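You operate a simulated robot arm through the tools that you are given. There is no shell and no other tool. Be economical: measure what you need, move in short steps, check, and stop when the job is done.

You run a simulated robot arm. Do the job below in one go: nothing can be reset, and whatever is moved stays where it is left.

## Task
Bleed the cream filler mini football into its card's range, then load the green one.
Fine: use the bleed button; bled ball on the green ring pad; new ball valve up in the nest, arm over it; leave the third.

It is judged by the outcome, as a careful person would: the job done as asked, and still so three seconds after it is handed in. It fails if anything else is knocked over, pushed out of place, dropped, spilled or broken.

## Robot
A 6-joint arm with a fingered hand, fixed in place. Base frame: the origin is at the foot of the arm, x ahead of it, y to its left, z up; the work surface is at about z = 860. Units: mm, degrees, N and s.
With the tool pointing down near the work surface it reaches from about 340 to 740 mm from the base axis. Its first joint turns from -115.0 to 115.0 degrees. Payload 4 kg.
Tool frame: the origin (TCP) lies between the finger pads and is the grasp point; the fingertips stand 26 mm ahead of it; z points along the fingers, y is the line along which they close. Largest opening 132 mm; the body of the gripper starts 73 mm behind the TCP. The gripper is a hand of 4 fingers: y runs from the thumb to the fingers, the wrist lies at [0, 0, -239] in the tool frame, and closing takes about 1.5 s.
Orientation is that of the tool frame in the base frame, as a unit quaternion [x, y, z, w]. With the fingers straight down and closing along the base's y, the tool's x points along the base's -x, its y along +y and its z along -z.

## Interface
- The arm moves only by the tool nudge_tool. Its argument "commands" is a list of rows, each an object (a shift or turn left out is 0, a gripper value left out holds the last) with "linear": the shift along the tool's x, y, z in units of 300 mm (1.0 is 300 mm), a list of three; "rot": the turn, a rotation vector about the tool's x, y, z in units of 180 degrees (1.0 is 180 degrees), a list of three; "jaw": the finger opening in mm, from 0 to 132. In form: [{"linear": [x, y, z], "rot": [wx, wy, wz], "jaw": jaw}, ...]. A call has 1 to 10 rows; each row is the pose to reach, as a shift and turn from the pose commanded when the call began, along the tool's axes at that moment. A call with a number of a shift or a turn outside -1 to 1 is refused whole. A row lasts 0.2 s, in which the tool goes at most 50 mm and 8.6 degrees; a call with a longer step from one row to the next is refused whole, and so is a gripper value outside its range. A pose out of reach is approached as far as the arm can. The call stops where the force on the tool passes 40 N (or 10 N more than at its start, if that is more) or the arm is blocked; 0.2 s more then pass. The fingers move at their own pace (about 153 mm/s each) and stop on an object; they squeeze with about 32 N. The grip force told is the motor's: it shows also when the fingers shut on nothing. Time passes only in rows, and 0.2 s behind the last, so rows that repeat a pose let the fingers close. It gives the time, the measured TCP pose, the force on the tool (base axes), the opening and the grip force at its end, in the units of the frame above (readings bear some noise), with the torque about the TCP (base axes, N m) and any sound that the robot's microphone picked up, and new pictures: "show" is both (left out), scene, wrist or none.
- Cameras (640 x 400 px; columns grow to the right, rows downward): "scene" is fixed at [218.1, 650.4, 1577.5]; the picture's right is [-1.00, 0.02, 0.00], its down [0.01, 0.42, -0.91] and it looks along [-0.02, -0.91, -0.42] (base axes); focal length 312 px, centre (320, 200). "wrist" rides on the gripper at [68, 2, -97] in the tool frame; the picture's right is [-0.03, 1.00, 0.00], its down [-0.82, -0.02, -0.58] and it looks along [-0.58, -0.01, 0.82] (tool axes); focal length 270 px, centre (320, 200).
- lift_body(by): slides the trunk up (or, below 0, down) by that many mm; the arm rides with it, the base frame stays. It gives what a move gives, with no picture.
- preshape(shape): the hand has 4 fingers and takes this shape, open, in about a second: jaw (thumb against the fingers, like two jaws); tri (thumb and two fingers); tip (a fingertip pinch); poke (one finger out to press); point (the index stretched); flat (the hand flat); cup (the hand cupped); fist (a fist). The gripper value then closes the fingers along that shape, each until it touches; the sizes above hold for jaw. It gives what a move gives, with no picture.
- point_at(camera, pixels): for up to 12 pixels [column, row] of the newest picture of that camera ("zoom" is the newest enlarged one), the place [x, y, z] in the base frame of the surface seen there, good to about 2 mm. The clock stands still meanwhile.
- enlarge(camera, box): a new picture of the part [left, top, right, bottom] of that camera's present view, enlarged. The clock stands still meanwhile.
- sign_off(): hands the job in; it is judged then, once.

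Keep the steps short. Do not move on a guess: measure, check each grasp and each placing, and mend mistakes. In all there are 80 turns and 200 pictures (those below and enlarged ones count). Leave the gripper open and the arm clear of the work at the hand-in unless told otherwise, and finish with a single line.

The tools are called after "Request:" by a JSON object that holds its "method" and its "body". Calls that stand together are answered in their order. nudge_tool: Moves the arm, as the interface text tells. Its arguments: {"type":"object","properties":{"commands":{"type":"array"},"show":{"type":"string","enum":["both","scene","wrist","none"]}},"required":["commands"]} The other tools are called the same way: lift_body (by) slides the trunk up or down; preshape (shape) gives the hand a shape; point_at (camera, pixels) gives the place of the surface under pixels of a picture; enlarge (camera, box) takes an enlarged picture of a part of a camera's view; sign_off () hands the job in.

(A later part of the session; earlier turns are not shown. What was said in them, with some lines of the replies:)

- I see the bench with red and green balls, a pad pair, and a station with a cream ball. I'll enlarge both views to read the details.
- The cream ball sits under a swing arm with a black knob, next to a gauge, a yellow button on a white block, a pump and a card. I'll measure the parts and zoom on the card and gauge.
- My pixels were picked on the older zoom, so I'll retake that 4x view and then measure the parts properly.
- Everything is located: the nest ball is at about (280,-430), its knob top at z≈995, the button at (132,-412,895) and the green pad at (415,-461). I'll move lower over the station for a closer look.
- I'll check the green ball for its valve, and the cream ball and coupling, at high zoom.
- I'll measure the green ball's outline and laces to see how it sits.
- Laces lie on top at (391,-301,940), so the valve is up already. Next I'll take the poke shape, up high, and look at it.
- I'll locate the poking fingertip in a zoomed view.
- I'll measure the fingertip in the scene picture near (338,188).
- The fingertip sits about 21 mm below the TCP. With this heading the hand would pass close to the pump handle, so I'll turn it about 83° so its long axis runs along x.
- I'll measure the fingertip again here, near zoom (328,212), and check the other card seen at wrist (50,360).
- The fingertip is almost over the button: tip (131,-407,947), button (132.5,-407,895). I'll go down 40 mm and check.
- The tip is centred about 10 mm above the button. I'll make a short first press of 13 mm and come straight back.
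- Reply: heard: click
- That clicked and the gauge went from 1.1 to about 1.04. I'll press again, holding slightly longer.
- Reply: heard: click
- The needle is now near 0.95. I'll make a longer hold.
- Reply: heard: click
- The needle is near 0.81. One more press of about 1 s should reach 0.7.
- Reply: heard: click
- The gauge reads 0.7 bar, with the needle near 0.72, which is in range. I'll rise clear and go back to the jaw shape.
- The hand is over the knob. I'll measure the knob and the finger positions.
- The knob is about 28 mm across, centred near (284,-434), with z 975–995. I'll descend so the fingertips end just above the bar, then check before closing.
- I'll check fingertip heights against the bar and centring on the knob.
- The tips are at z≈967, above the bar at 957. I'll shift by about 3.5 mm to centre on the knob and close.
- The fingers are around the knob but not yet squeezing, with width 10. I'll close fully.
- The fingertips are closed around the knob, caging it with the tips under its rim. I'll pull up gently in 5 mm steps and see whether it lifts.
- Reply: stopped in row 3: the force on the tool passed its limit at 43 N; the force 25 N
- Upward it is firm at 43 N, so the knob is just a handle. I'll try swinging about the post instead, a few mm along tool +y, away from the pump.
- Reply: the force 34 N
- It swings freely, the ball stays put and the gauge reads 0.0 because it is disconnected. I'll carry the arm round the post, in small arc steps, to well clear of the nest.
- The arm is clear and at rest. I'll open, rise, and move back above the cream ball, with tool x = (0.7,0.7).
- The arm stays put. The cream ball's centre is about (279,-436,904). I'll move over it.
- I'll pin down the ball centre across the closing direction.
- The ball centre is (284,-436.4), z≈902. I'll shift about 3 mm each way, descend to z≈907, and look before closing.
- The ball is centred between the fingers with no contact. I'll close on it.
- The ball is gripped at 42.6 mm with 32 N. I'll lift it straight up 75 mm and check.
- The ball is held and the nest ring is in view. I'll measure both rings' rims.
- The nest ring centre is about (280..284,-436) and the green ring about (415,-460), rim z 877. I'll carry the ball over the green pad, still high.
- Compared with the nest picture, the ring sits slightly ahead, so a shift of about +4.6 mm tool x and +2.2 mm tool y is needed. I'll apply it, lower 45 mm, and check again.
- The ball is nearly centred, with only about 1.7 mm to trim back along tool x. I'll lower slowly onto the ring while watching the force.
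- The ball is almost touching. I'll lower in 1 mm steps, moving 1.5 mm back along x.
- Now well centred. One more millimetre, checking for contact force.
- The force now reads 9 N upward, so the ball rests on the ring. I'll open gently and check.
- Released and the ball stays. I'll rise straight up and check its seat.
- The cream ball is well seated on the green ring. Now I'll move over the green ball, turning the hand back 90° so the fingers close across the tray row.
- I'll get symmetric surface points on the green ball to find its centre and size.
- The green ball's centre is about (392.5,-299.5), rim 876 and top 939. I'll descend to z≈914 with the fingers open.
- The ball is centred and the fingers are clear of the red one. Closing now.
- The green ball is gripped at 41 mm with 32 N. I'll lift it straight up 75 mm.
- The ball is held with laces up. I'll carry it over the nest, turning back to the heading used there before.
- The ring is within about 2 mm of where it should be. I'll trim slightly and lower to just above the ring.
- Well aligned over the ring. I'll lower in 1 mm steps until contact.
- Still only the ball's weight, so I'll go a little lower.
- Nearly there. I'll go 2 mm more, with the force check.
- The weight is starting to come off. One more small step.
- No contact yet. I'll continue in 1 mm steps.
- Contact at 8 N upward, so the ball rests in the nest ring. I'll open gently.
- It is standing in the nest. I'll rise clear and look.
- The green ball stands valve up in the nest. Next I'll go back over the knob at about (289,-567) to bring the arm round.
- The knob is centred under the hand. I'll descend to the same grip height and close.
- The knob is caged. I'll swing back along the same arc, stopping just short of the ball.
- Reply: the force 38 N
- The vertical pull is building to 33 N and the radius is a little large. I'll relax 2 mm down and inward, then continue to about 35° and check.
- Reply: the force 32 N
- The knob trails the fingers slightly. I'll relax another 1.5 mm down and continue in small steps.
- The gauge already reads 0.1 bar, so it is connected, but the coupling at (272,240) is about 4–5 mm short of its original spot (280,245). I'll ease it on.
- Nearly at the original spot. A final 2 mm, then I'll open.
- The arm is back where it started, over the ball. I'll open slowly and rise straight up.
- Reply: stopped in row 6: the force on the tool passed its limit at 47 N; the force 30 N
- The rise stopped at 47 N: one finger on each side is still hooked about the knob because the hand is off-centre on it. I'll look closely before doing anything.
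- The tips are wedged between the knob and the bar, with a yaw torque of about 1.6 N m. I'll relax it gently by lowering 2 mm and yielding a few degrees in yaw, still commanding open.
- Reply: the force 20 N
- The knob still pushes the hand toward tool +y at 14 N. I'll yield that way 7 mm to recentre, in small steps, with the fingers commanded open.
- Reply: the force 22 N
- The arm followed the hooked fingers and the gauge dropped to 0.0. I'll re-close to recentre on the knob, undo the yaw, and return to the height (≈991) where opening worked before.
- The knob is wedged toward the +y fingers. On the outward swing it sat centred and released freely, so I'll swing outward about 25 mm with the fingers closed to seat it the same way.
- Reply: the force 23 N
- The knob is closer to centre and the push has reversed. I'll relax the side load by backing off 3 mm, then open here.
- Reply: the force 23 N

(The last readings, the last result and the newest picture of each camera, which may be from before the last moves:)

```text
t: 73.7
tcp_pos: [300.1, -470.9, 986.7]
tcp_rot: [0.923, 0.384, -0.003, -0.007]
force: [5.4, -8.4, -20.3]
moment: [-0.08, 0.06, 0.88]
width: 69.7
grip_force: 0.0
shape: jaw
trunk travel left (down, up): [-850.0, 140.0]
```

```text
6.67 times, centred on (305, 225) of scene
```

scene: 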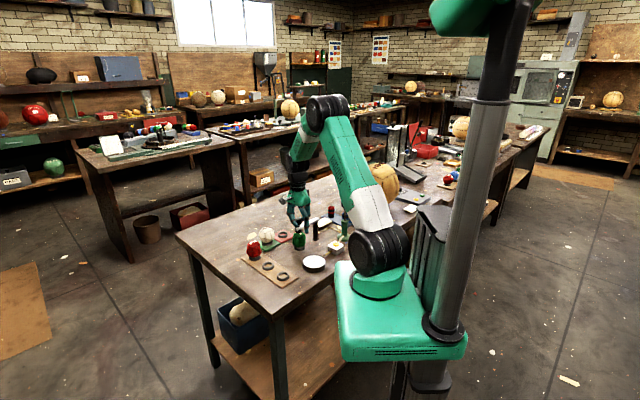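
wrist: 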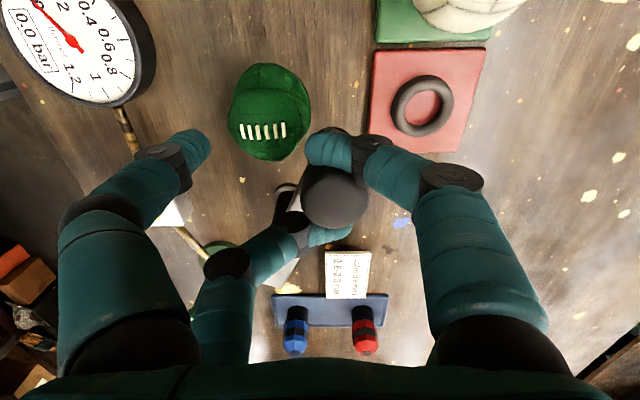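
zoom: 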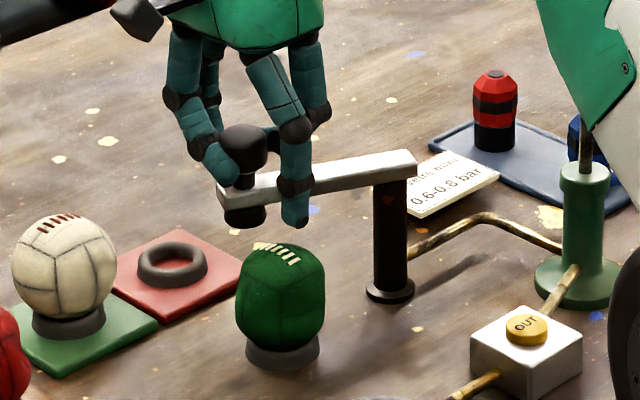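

The vertical reading of -20 N shows the hooked tips press up under the knob as they open. I'll lower gradually with the fingers commanded open so they can slip out below it.

Request:
{"method": "nudge_tool", "body": {"commands": [{"linear": [0, 0, 0.005], "jaw": 100}, {"linear": [0, 0, 0.01], "jaw": 100}, {"linear": [0, 0, 0.015], "jaw": 100}, {"linear": [0, 0, 0.02], "jaw": 100}, {"linear": [0, 0, 0.02], "jaw": 100}], "show": "wrist"}}

Request:
{"method": "enlarge", "body": {"camera": "scene", "box": [280, 195, 330, 255]}}

```text
t: 74.9
tcp_pos: [299.2, -468.1, 985.6]
tcp_rot: [0.924, 0.383, -0.001, -0.002]
force: [5.1, -6.0, 27.0]
moment: [-0.18, -0.1, 0.63]
width: 71.0
grip_force: 0.0
shape: jaw
trunk travel left (down, up): [-850.0, 140.0]
```

wrist: 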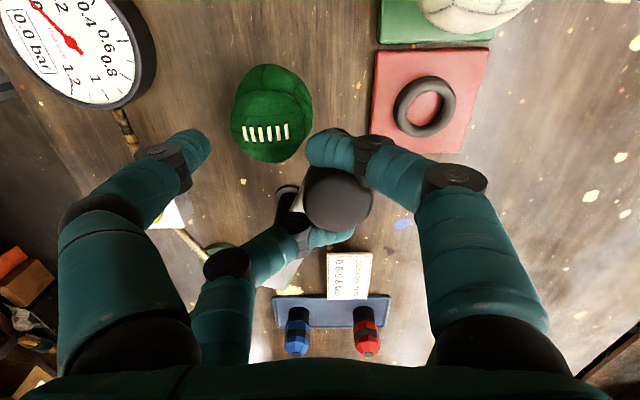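

```text
6.67 times, centred on (305, 225) of scene
```

zoom: 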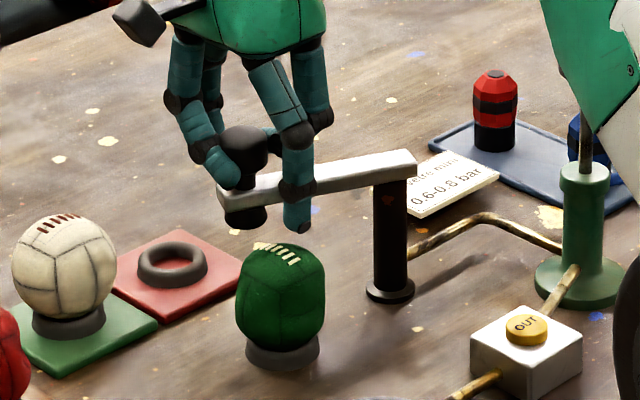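

The torque sign shows the two hooked tips push on the knob stem diagonally: front-right from its left, back-left from its right. I'll unload the fingers, go to neutral height, turn the hand about 20° the other way round the stem, and open again.

Request:
{"method": "nudge_tool", "body": {"commands": [{"linear": [0, 0, -0.006], "jaw": 60}, {"linear": [0, 0, -0.008], "jaw": 50, "rot": [0, 0, 0.03]}, {"linear": [0, 0, -0.008], "jaw": 50, "rot": [0, 0, 0.06]}, {"linear": [0, 0, -0.008], "jaw": 50, "rot": [0, 0, 0.09]}, {"linear": [0, 0, -0.008], "jaw": 50, "rot": [0, 0, 0.115]}, {"linear": [0, 0, -0.008], "jaw": 75, "rot": [0, 0, 0.115]}, {"linear": [0, 0, -0.008], "jaw": 100, "rot": [0, 0, 0.115]}, {"linear": [0, 0, -0.008], "jaw": 100, "rot": [0, 0, 0.115]}], "show": "wrist"}}

Request:
{"method": "enlarge", "body": {"camera": "scene", "box": [280, 195, 330, 255]}}

```text
t: 76.7
tcp_pos: [301.9, -470.3, 983.9]
tcp_rot: [0.977, 0.211, -0.003, -0.004]
force: [21.7, -12.1, 6.0]
moment: [-0.21, -0.24, 1.78]
width: 70.2
grip_force: 0.1
shape: jaw
trunk travel left (down, up): [-850.0, 140.0]
```

wrist: 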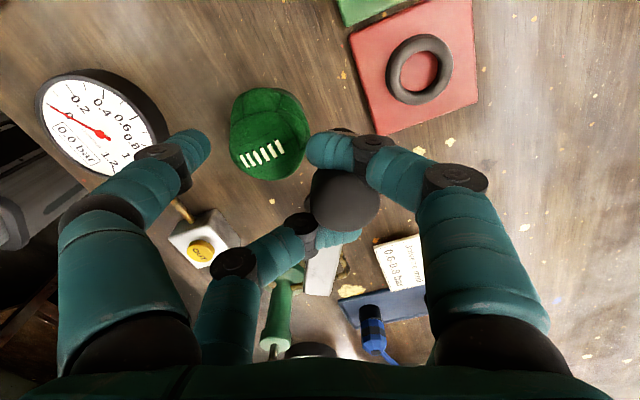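

```text
6.67 times, centred on (305, 225) of scene
```

zoom: 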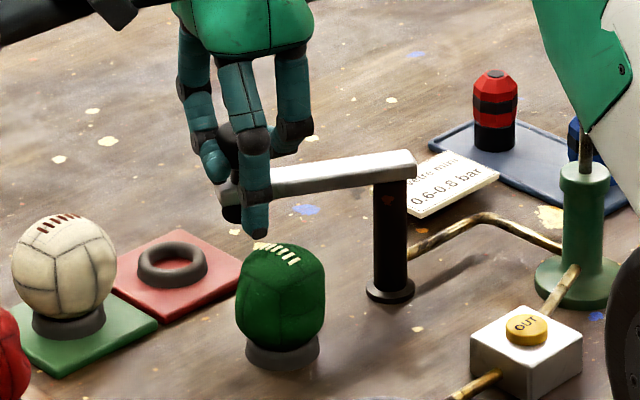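

The knob sits at about tool (+5,+11): the stem is pressing the front finger forward at +15 N. I'll yield 5–6 mm along tool +x (radially) so both lanes clear the stem, then open.

Request:
{"method": "nudge_tool", "body": {"commands": [{"linear": [0.006, 0.0, 0], "jaw": 60}, {"linear": [0.012, 0.004, 0], "jaw": 60}, {"linear": [0.018, 0.008, -0.003], "jaw": 80}, {"linear": [0.022, 0.012, -0.003], "jaw": 100}, {"linear": [0.022, 0.012, -0.003], "jaw": 120}, {"linear": [0.022, 0.012, -0.003], "jaw": 120}], "show": "wrist"}}

Request:
{"method": "enlarge", "body": {"camera": "wrist", "box": [240, 100, 440, 300]}}

Request:
{"method": "enlarge", "body": {"camera": "scene", "box": [285, 200, 325, 245]}}

```text
t: 78.1
tcp_pos: [302.8, -473.0, 986.5]
tcp_rot: [0.977, 0.212, -0.003, -0.004]
force: [-28.3, -23.8, 10.1]
moment: [-0.45, 0.37, 1.17]
width: 81.8
grip_force: 0.1
shape: jaw
trunk travel left (down, up): [-850.0, 140.0]
```

wrist: 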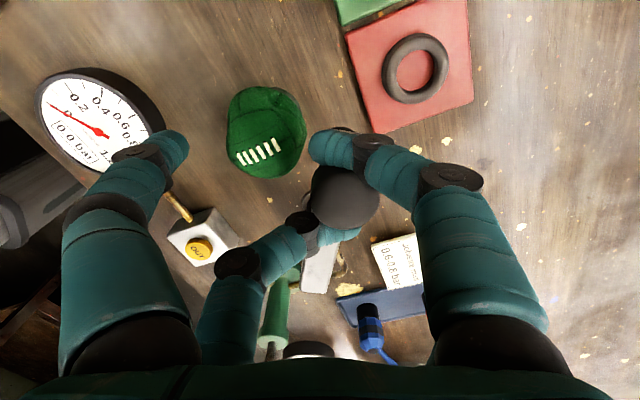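

```text
2.00 times, centred on (340, 200) of wrist
```

zoom: 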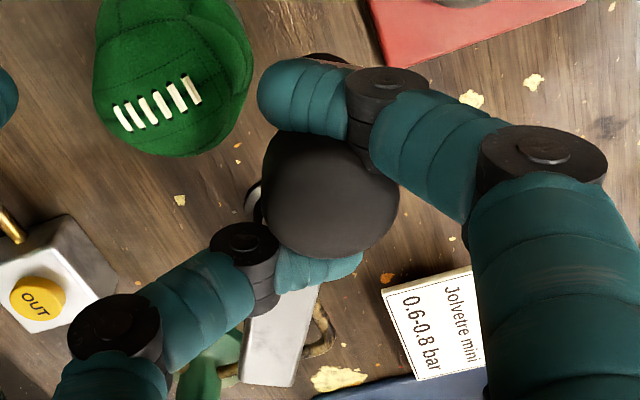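

```text
8.89 times, centred on (305, 222) of scene
```

zoom: 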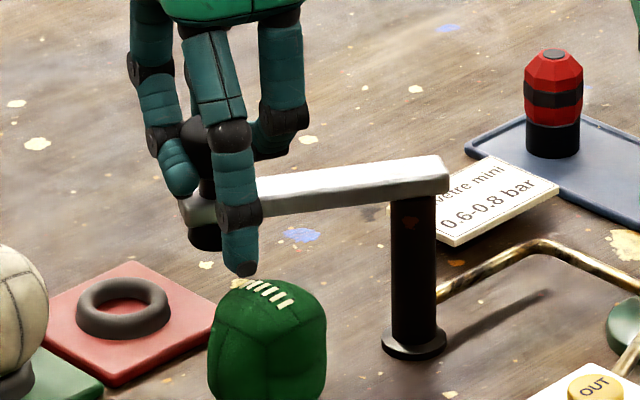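

The knob is pinched diagonally and the tips dip beside the bar because the hand is about 5 mm lower than when opening worked. I'll re-close, return to the original heading, and raise to about 992 before opening.

Request:
{"method": "nudge_tool", "body": {"commands": [{"linear": [-0.006, 0, 0], "jaw": 40}, {"linear": [-0.008, 0, 0], "jaw": 0}, {"linear": [-0.008, 0, 0], "jaw": 0, "rot": [0, 0, -0.03]}, {"linear": [-0.008, 0, 0], "jaw": 0, "rot": [0, 0, -0.06]}, {"linear": [-0.008, 0, 0], "jaw": 0, "rot": [0, 0, -0.09]}, {"linear": [-0.008, 0, -0.005], "jaw": 0, "rot": [0, 0, -0.115]}, {"linear": [-0.008, 0, -0.01], "jaw": 0, "rot": [0, 0, -0.115]}, {"linear": [-0.008, 0, -0.014], "jaw": 0, "rot": [0, 0, -0.115]}, {"linear": [-0.008, 0, -0.014], "jaw": 0, "rot": [0, 0, -0.115]}], "show": "wrist"}}

Request:
{"method": "enlarge", "body": {"camera": "wrist", "box": [240, 100, 440, 300]}}

```text
t: 80.1
tcp_pos: [301.1, -472.0, 988.9]
tcp_rot: [0.924, 0.384, -0.001, -0.007]
force: [-35.3, -4.8, -13.4]
moment: [-0.53, 1.06, -0.72]
width: 0.0
grip_force: 32.2
shape: jaw
trunk travel left (down, up): [-850.0, 140.0]
```

wrist: 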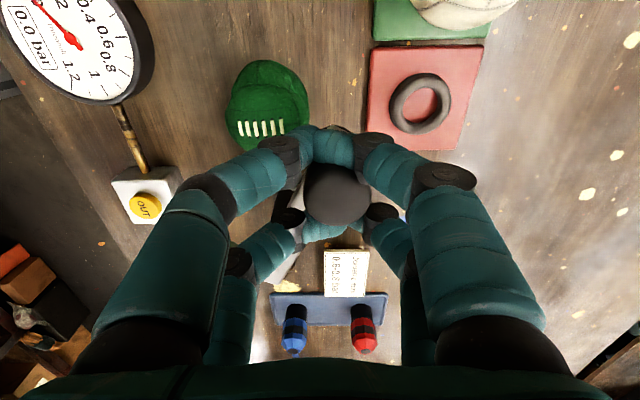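

```text
2.00 times, centred on (340, 200) of wrist
```

zoom: 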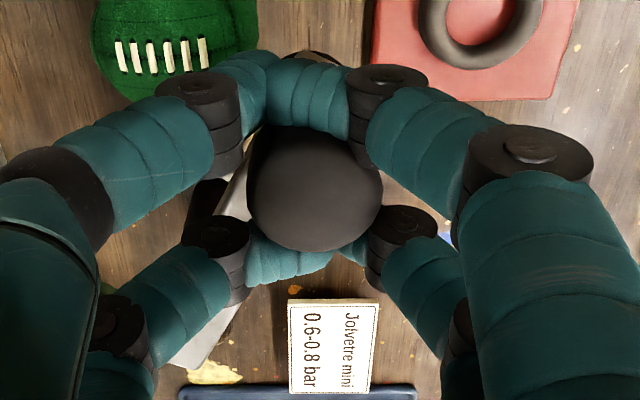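

Now the cage looks symmetric, but there's a side load of about 35 N. I'll relax it by 2.5 mm in −x and 2 mm in −y and read the force before opening.

Request:
{"method": "nudge_tool", "body": {"commands": [{"linear": [-0.005, -0.003, 0]}, {"linear": [-0.009, -0.006, 0]}, {"linear": [-0.009, -0.006, 0]}], "show": "none"}}

```text
t: 80.9
tcp_pos: [301.5, -471.5, 989.6]
tcp_rot: [0.924, 0.383, -0.001, -0.007]
force: [-21.8, -2.6, -22.2]
moment: [-0.46, 0.93, -0.54]
width: 0.0
grip_force: 32.5
shape: jaw
trunk travel left (down, up): [-850.0, 140.0]
```

The load has halved. I'll relax the same amount again, with 1 mm down.

Request:
{"method": "nudge_tool", "body": {"commands": [{"linear": [-0.005, -0.003, 0.002]}, {"linear": [-0.01, -0.008, 0.004]}, {"linear": [-0.01, -0.008, 0.004]}], "show": "wrist"}}

```text
t: 81.7
tcp_pos: [300.1, -471.2, 989.7]
tcp_rot: [0.924, 0.383, 0.0, -0.006]
force: [1.3, 3.8, -18.2]
moment: [-0.29, 0.5, -0.38]
width: 0.0
grip_force: 31.5
shape: jaw
trunk travel left (down, up): [-850.0, 140.0]
```

wrist: 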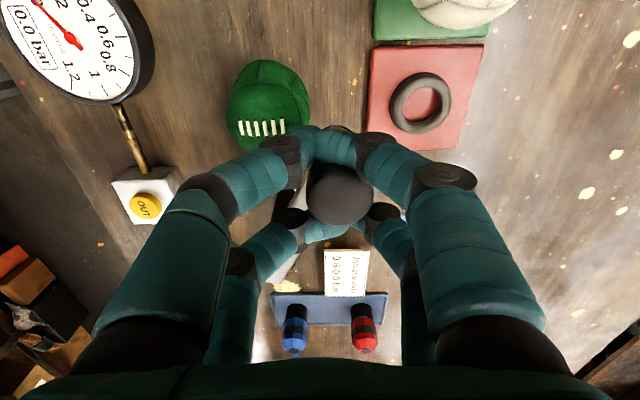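

The side load is now near zero. I'll ease 1.5 mm down to null the vertical pull, then open in one go, as in the first successful release.

Request:
{"method": "nudge_tool", "body": {"commands": [{"linear": [0, 0, 0.004], "jaw": 0}, {"linear": [0, 0, 0.007], "jaw": 0}, {"linear": [0, 0, 0.007], "jaw": 110}, {"linear": [0, 0, 0.007], "jaw": 110}, {"linear": [0, 0, 0.007], "jaw": 110}, {"linear": [0, 0, 0.007], "jaw": 110}], "show": "wrist"}}

```text
t: 83.1
tcp_pos: [298.8, -472.6, 988.5]
tcp_rot: [0.923, 0.384, -0.001, -0.006]
force: [10.8, -8.8, 6.2]
moment: [-0.18, -0.18, 1.04]
width: 76.3
grip_force: 0.0
shape: jaw
trunk travel left (down, up): [-850.0, 140.0]
```

wrist: 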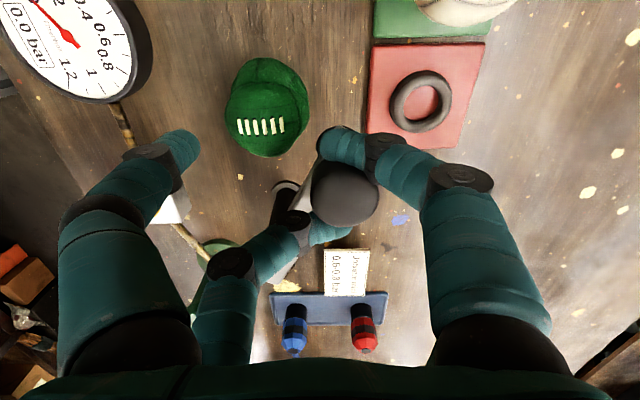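

I see the cause: the bar now runs along the fingers' lanes, so one tip on each side hooks past it. At the first release the bar lay crosswise and it opened freely. I'll close again and swing the arm outward to that crosswise position to release there.

Request:
{"method": "nudge_tool", "body": {"commands": [{"jaw": 30}, {"jaw": 0}, {"jaw": 0}, {"jaw": 0}], "show": "none"}}

Request:
{"method": "nudge_tool", "body": {"commands": [{"linear": [-0.0167, 0.0285, 0]}, {"linear": [-0.0365, 0.0549, 0]}, {"linear": [-0.0585, 0.0792, 0]}, {"linear": [-0.083, 0.1014, 0]}, {"linear": [-0.1098, 0.1212, 0]}, {"linear": [-0.1377, 0.1377, 0]}, {"linear": [-0.1683, 0.1523, 0]}, {"linear": [-0.1994, 0.1631, 0]}, {"linear": [-0.2317, 0.1709, 0]}, {"linear": [-0.2652, 0.1756, 0]}], "show": "wrist"}}

Request:
{"method": "enlarge", "body": {"camera": "scene", "box": [275, 190, 335, 250]}}

```text
t: 84.1
tcp_pos: [297.8, -469.7, 987.5]
tcp_rot: [0.924, 0.383, -0.002, -0.006]
force: [6.3, 6.0, 10.3]
moment: [-0.25, 0.16, -0.14]
width: 0.0
grip_force: 32.0
shape: jaw
trunk travel left (down, up): [-850.0, 140.0]
```

```text
t: 86.3
tcp_pos: [280.1, -565.2, 987.0]
tcp_rot: [0.923, 0.384, -0.002, -0.005]
force: [11.3, -3.3, 10.9]
moment: [-0.09, -0.41, -0.59]
width: 0.0
grip_force: 32.1
shape: jaw
trunk travel left (down, up): [-850.0, 140.0]
```

wrist: 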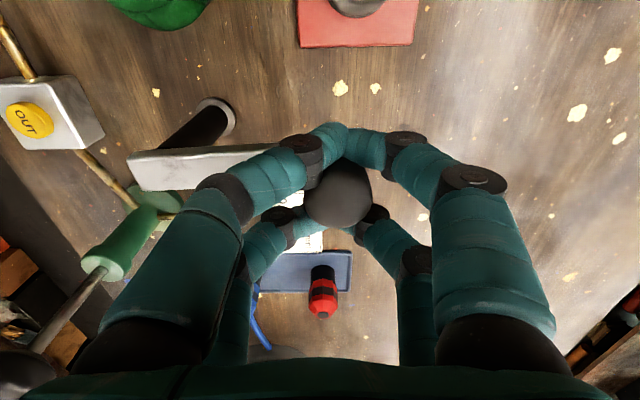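

```text
6.67 times, centred on (305, 220) of scene
5 turns are left
```

zoom: 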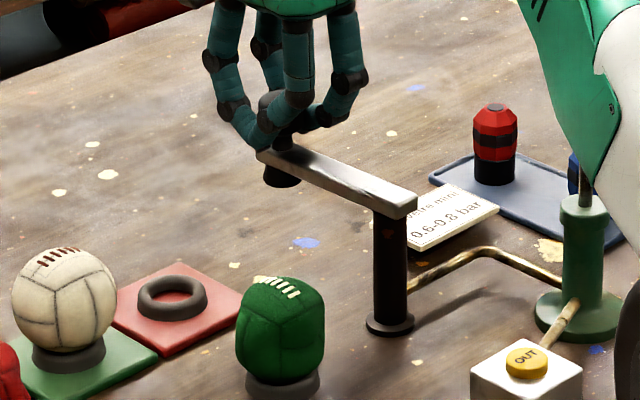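

Swung out with the bar crosswise. I'll open in one go and rise.

Request:
{"method": "nudge_tool", "body": {"commands": [{"linear": [0, 0, -0.007], "jaw": 110}, {"linear": [0, 0, -0.01], "jaw": 110}, {"linear": [0, 0, -0.01], "jaw": 110}, {"linear": [0, 0, -0.01], "jaw": 110}, {"linear": [0, 0, -0.05], "jaw": 110}, {"linear": [0, 0, -0.12], "jaw": 110}, {"linear": [0, 0, -0.2], "jaw": 110}, {"linear": [0, 0, -0.2], "jaw": 110}], "show": "wrist"}}

Request:
{"method": "enlarge", "body": {"camera": "scene", "box": [275, 190, 335, 250]}}

Request:
{"method": "point_at", "body": {"camera": "zoom", "pixels": [[280, 115], [265, 125], [300, 125], [280, 140], [265, 160]]}}

```text
t: 88.1
tcp_pos: [279.5, -565.0, 1044.9]
tcp_rot: [0.923, 0.384, -0.001, -0.007]
force: [0.2, 0.0, -0.4]
moment: [-0.02, 0.02, -0.02]
width: 109.7
grip_force: 0.0
shape: jaw
trunk travel left (down, up): [-850.0, 140.0]
```

wrist: 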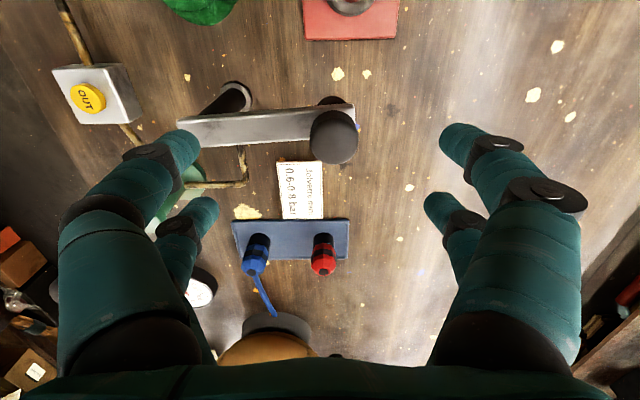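

```text
6.67 times, centred on (305, 220) of scene
```

zoom: 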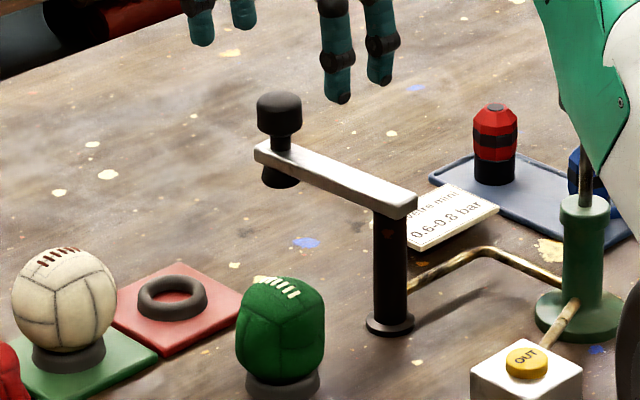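

```text
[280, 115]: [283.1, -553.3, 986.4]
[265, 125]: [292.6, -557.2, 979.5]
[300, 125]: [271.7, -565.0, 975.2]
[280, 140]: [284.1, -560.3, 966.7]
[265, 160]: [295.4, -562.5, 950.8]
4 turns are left
```

Free at last, and everything is undisturbed. To return the arm I'll avoid caging: with the fingers closed behind the knob at z≈1000, above the bar, I'll push it along the arc.

Request:
{"method": "nudge_tool", "body": {"commands": [{"linear": [-0.063, 0.005, 0], "jaw": 0}, {"linear": [-0.126, 0.01, 0], "jaw": 0}, {"linear": [-0.126, 0.01, 0], "jaw": 0}, {"linear": [-0.126, 0.01, 0], "jaw": 0}, {"linear": [-0.126, 0.01, 0.08], "jaw": 0}, {"linear": [-0.126, 0.01, 0.15], "jaw": 0}, {"linear": [-0.126, 0.01, 0.15], "jaw": 0}], "show": "none"}}

Request:
{"method": "nudge_tool", "body": {"commands": [{"linear": [0.0475, 0.0129, 0]}, {"linear": [0.0967, 0.018, 0]}, {"linear": [0.1462, 0.0158, 0]}, {"linear": [0.1947, 0.0061, 0]}, {"linear": [0.2415, -0.0107, 0]}, {"linear": [0.2848, -0.0346, 0]}, {"linear": [0.3243, -0.0643, 0]}, {"linear": [0.3586, -0.1002, 0]}, {"linear": [0.3872, -0.1404, 0]}, {"linear": [0.4, -0.164, 0]}], "show": "wrist"}}

Request:
{"method": "enlarge", "body": {"camera": "scene", "box": [275, 195, 335, 255]}}

Request:
{"method": "enlarge", "body": {"camera": "scene", "box": [298, 250, 330, 274]}}

```text
t: 89.7
tcp_pos: [255.1, -594.9, 1000.7]
tcp_rot: [0.924, 0.382, -0.002, -0.006]
force: [0.0, -0.6, 0.0]
moment: [0.01, 0.02, 0.0]
width: 0.0
grip_force: 31.9
shape: jaw
trunk travel left (down, up): [-850.0, 140.0]
```

```text
t: 91.9
tcp_pos: [305.1, -473.4, 1001.4]
tcp_rot: [0.924, 0.383, -0.003, -0.006]
force: [-0.1, 0.6, 0.3]
moment: [-0.03, 0.01, -0.01]
width: 0.0
grip_force: 31.5
shape: jaw
trunk travel left (down, up): [-850.0, 140.0]
```

wrist: 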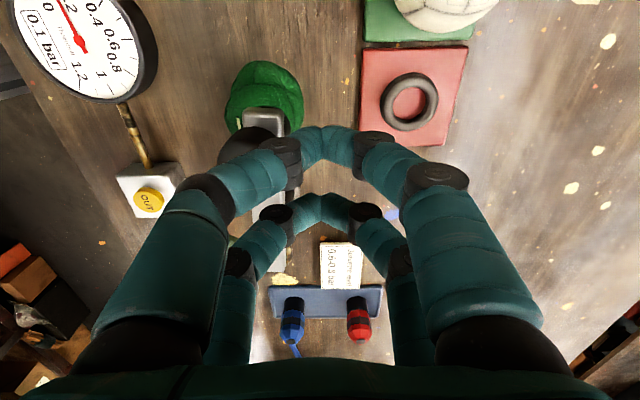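

```text
6.67 times, centred on (305, 225) of scene
```

zoom: 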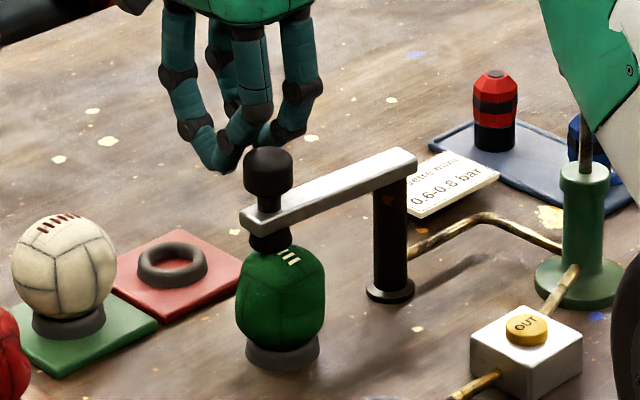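

```text
16.00 times, centred on (314, 262) of scene
3 turns are left
```

zoom: 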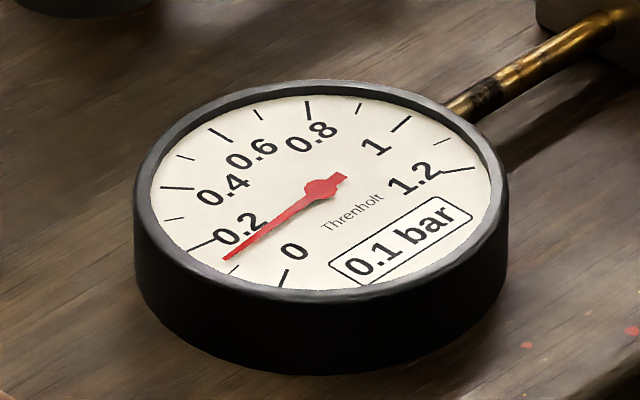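

The gauge reads 0.1 bar and the arm is over the ball, about 5–6 mm short of its original spot. I'll nudge it 6 mm on, back off, rise and open, then check.

Request:
{"method": "nudge_tool", "body": {"commands": [{"linear": [0.0, -0.008, 0]}, {"linear": [0.001, -0.015, 0]}, {"linear": [0.001, -0.021, 0]}, {"linear": [0.001, -0.021, 0]}], "show": "none"}}

Request:
{"method": "nudge_tool", "body": {"commands": [{"linear": [0, 0.03, 0]}, {"linear": [0, 0.06, -0.02]}, {"linear": [0, 0.06, -0.15]}, {"linear": [0, 0.06, -0.3]}, {"linear": [0, 0.06, -0.45]}, {"linear": [0, 0.06, -0.5], "jaw": 130}, {"linear": [0, 0.06, -0.5], "jaw": 130}, {"linear": [0, 0.06, -0.5], "jaw": 130}], "show": "wrist"}}

Request:
{"method": "enlarge", "body": {"camera": "scene", "box": [275, 195, 335, 255]}}

Request:
{"method": "enlarge", "body": {"camera": "scene", "box": [230, 200, 350, 290]}}

```text
t: 92.9
tcp_pos: [300.7, -470.2, 1001.7]
tcp_rot: [0.924, 0.382, -0.001, -0.005]
force: [-0.3, -0.2, 0.2]
moment: [0.01, 0.01, 0.01]
width: 0.0
grip_force: 32.1
shape: jaw
trunk travel left (down, up): [-850.0, 140.0]
```

```text
t: 94.7
tcp_pos: [311.9, -484.5, 1153.0]
tcp_rot: [0.923, 0.384, -0.002, -0.005]
force: [-0.3, 0.3, -0.1]
moment: [0.0, -0.01, 0.01]
width: 130.3
grip_force: 0.0
shape: jaw
trunk travel left (down, up): [-850.0, 140.0]
```

wrist: 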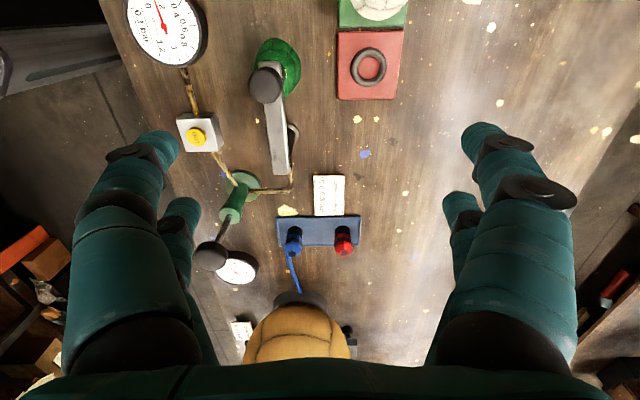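

```text
6.67 times, centred on (305, 225) of scene
```

zoom: 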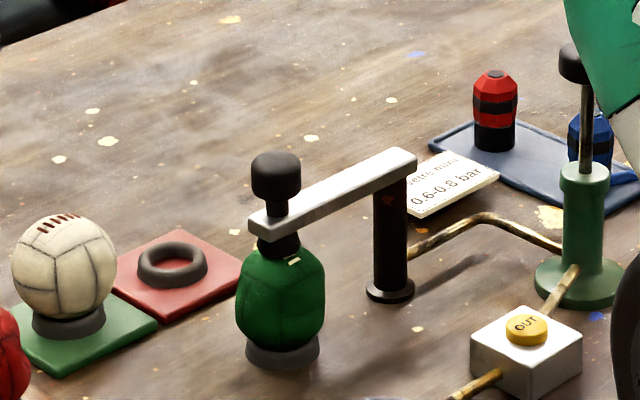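

```text
4.44 times, centred on (290, 245) of scene
2 turns are left
```

zoom: 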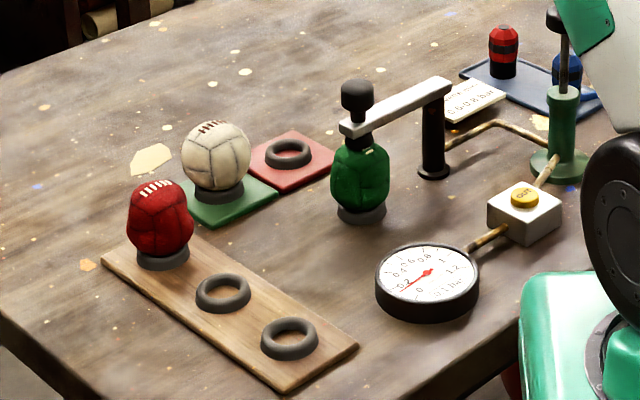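

The arm is back at its original position over the green ball, with the gauge reading that ball. The cream ball sits on the green ring pad and the red ball is untouched, so I'm handing in.

Request:
{"method": "sign_off", "body": {}}

```text
The job is handed in.
```

The cream ball was bled with the button to about 0.7 bar (its card says 0.6–0.8) and sits on the green ring pad; the green ball is in the nest, valve up, with the arm over it and the gauge connected at 0.1 bar; the red ball was left alone.
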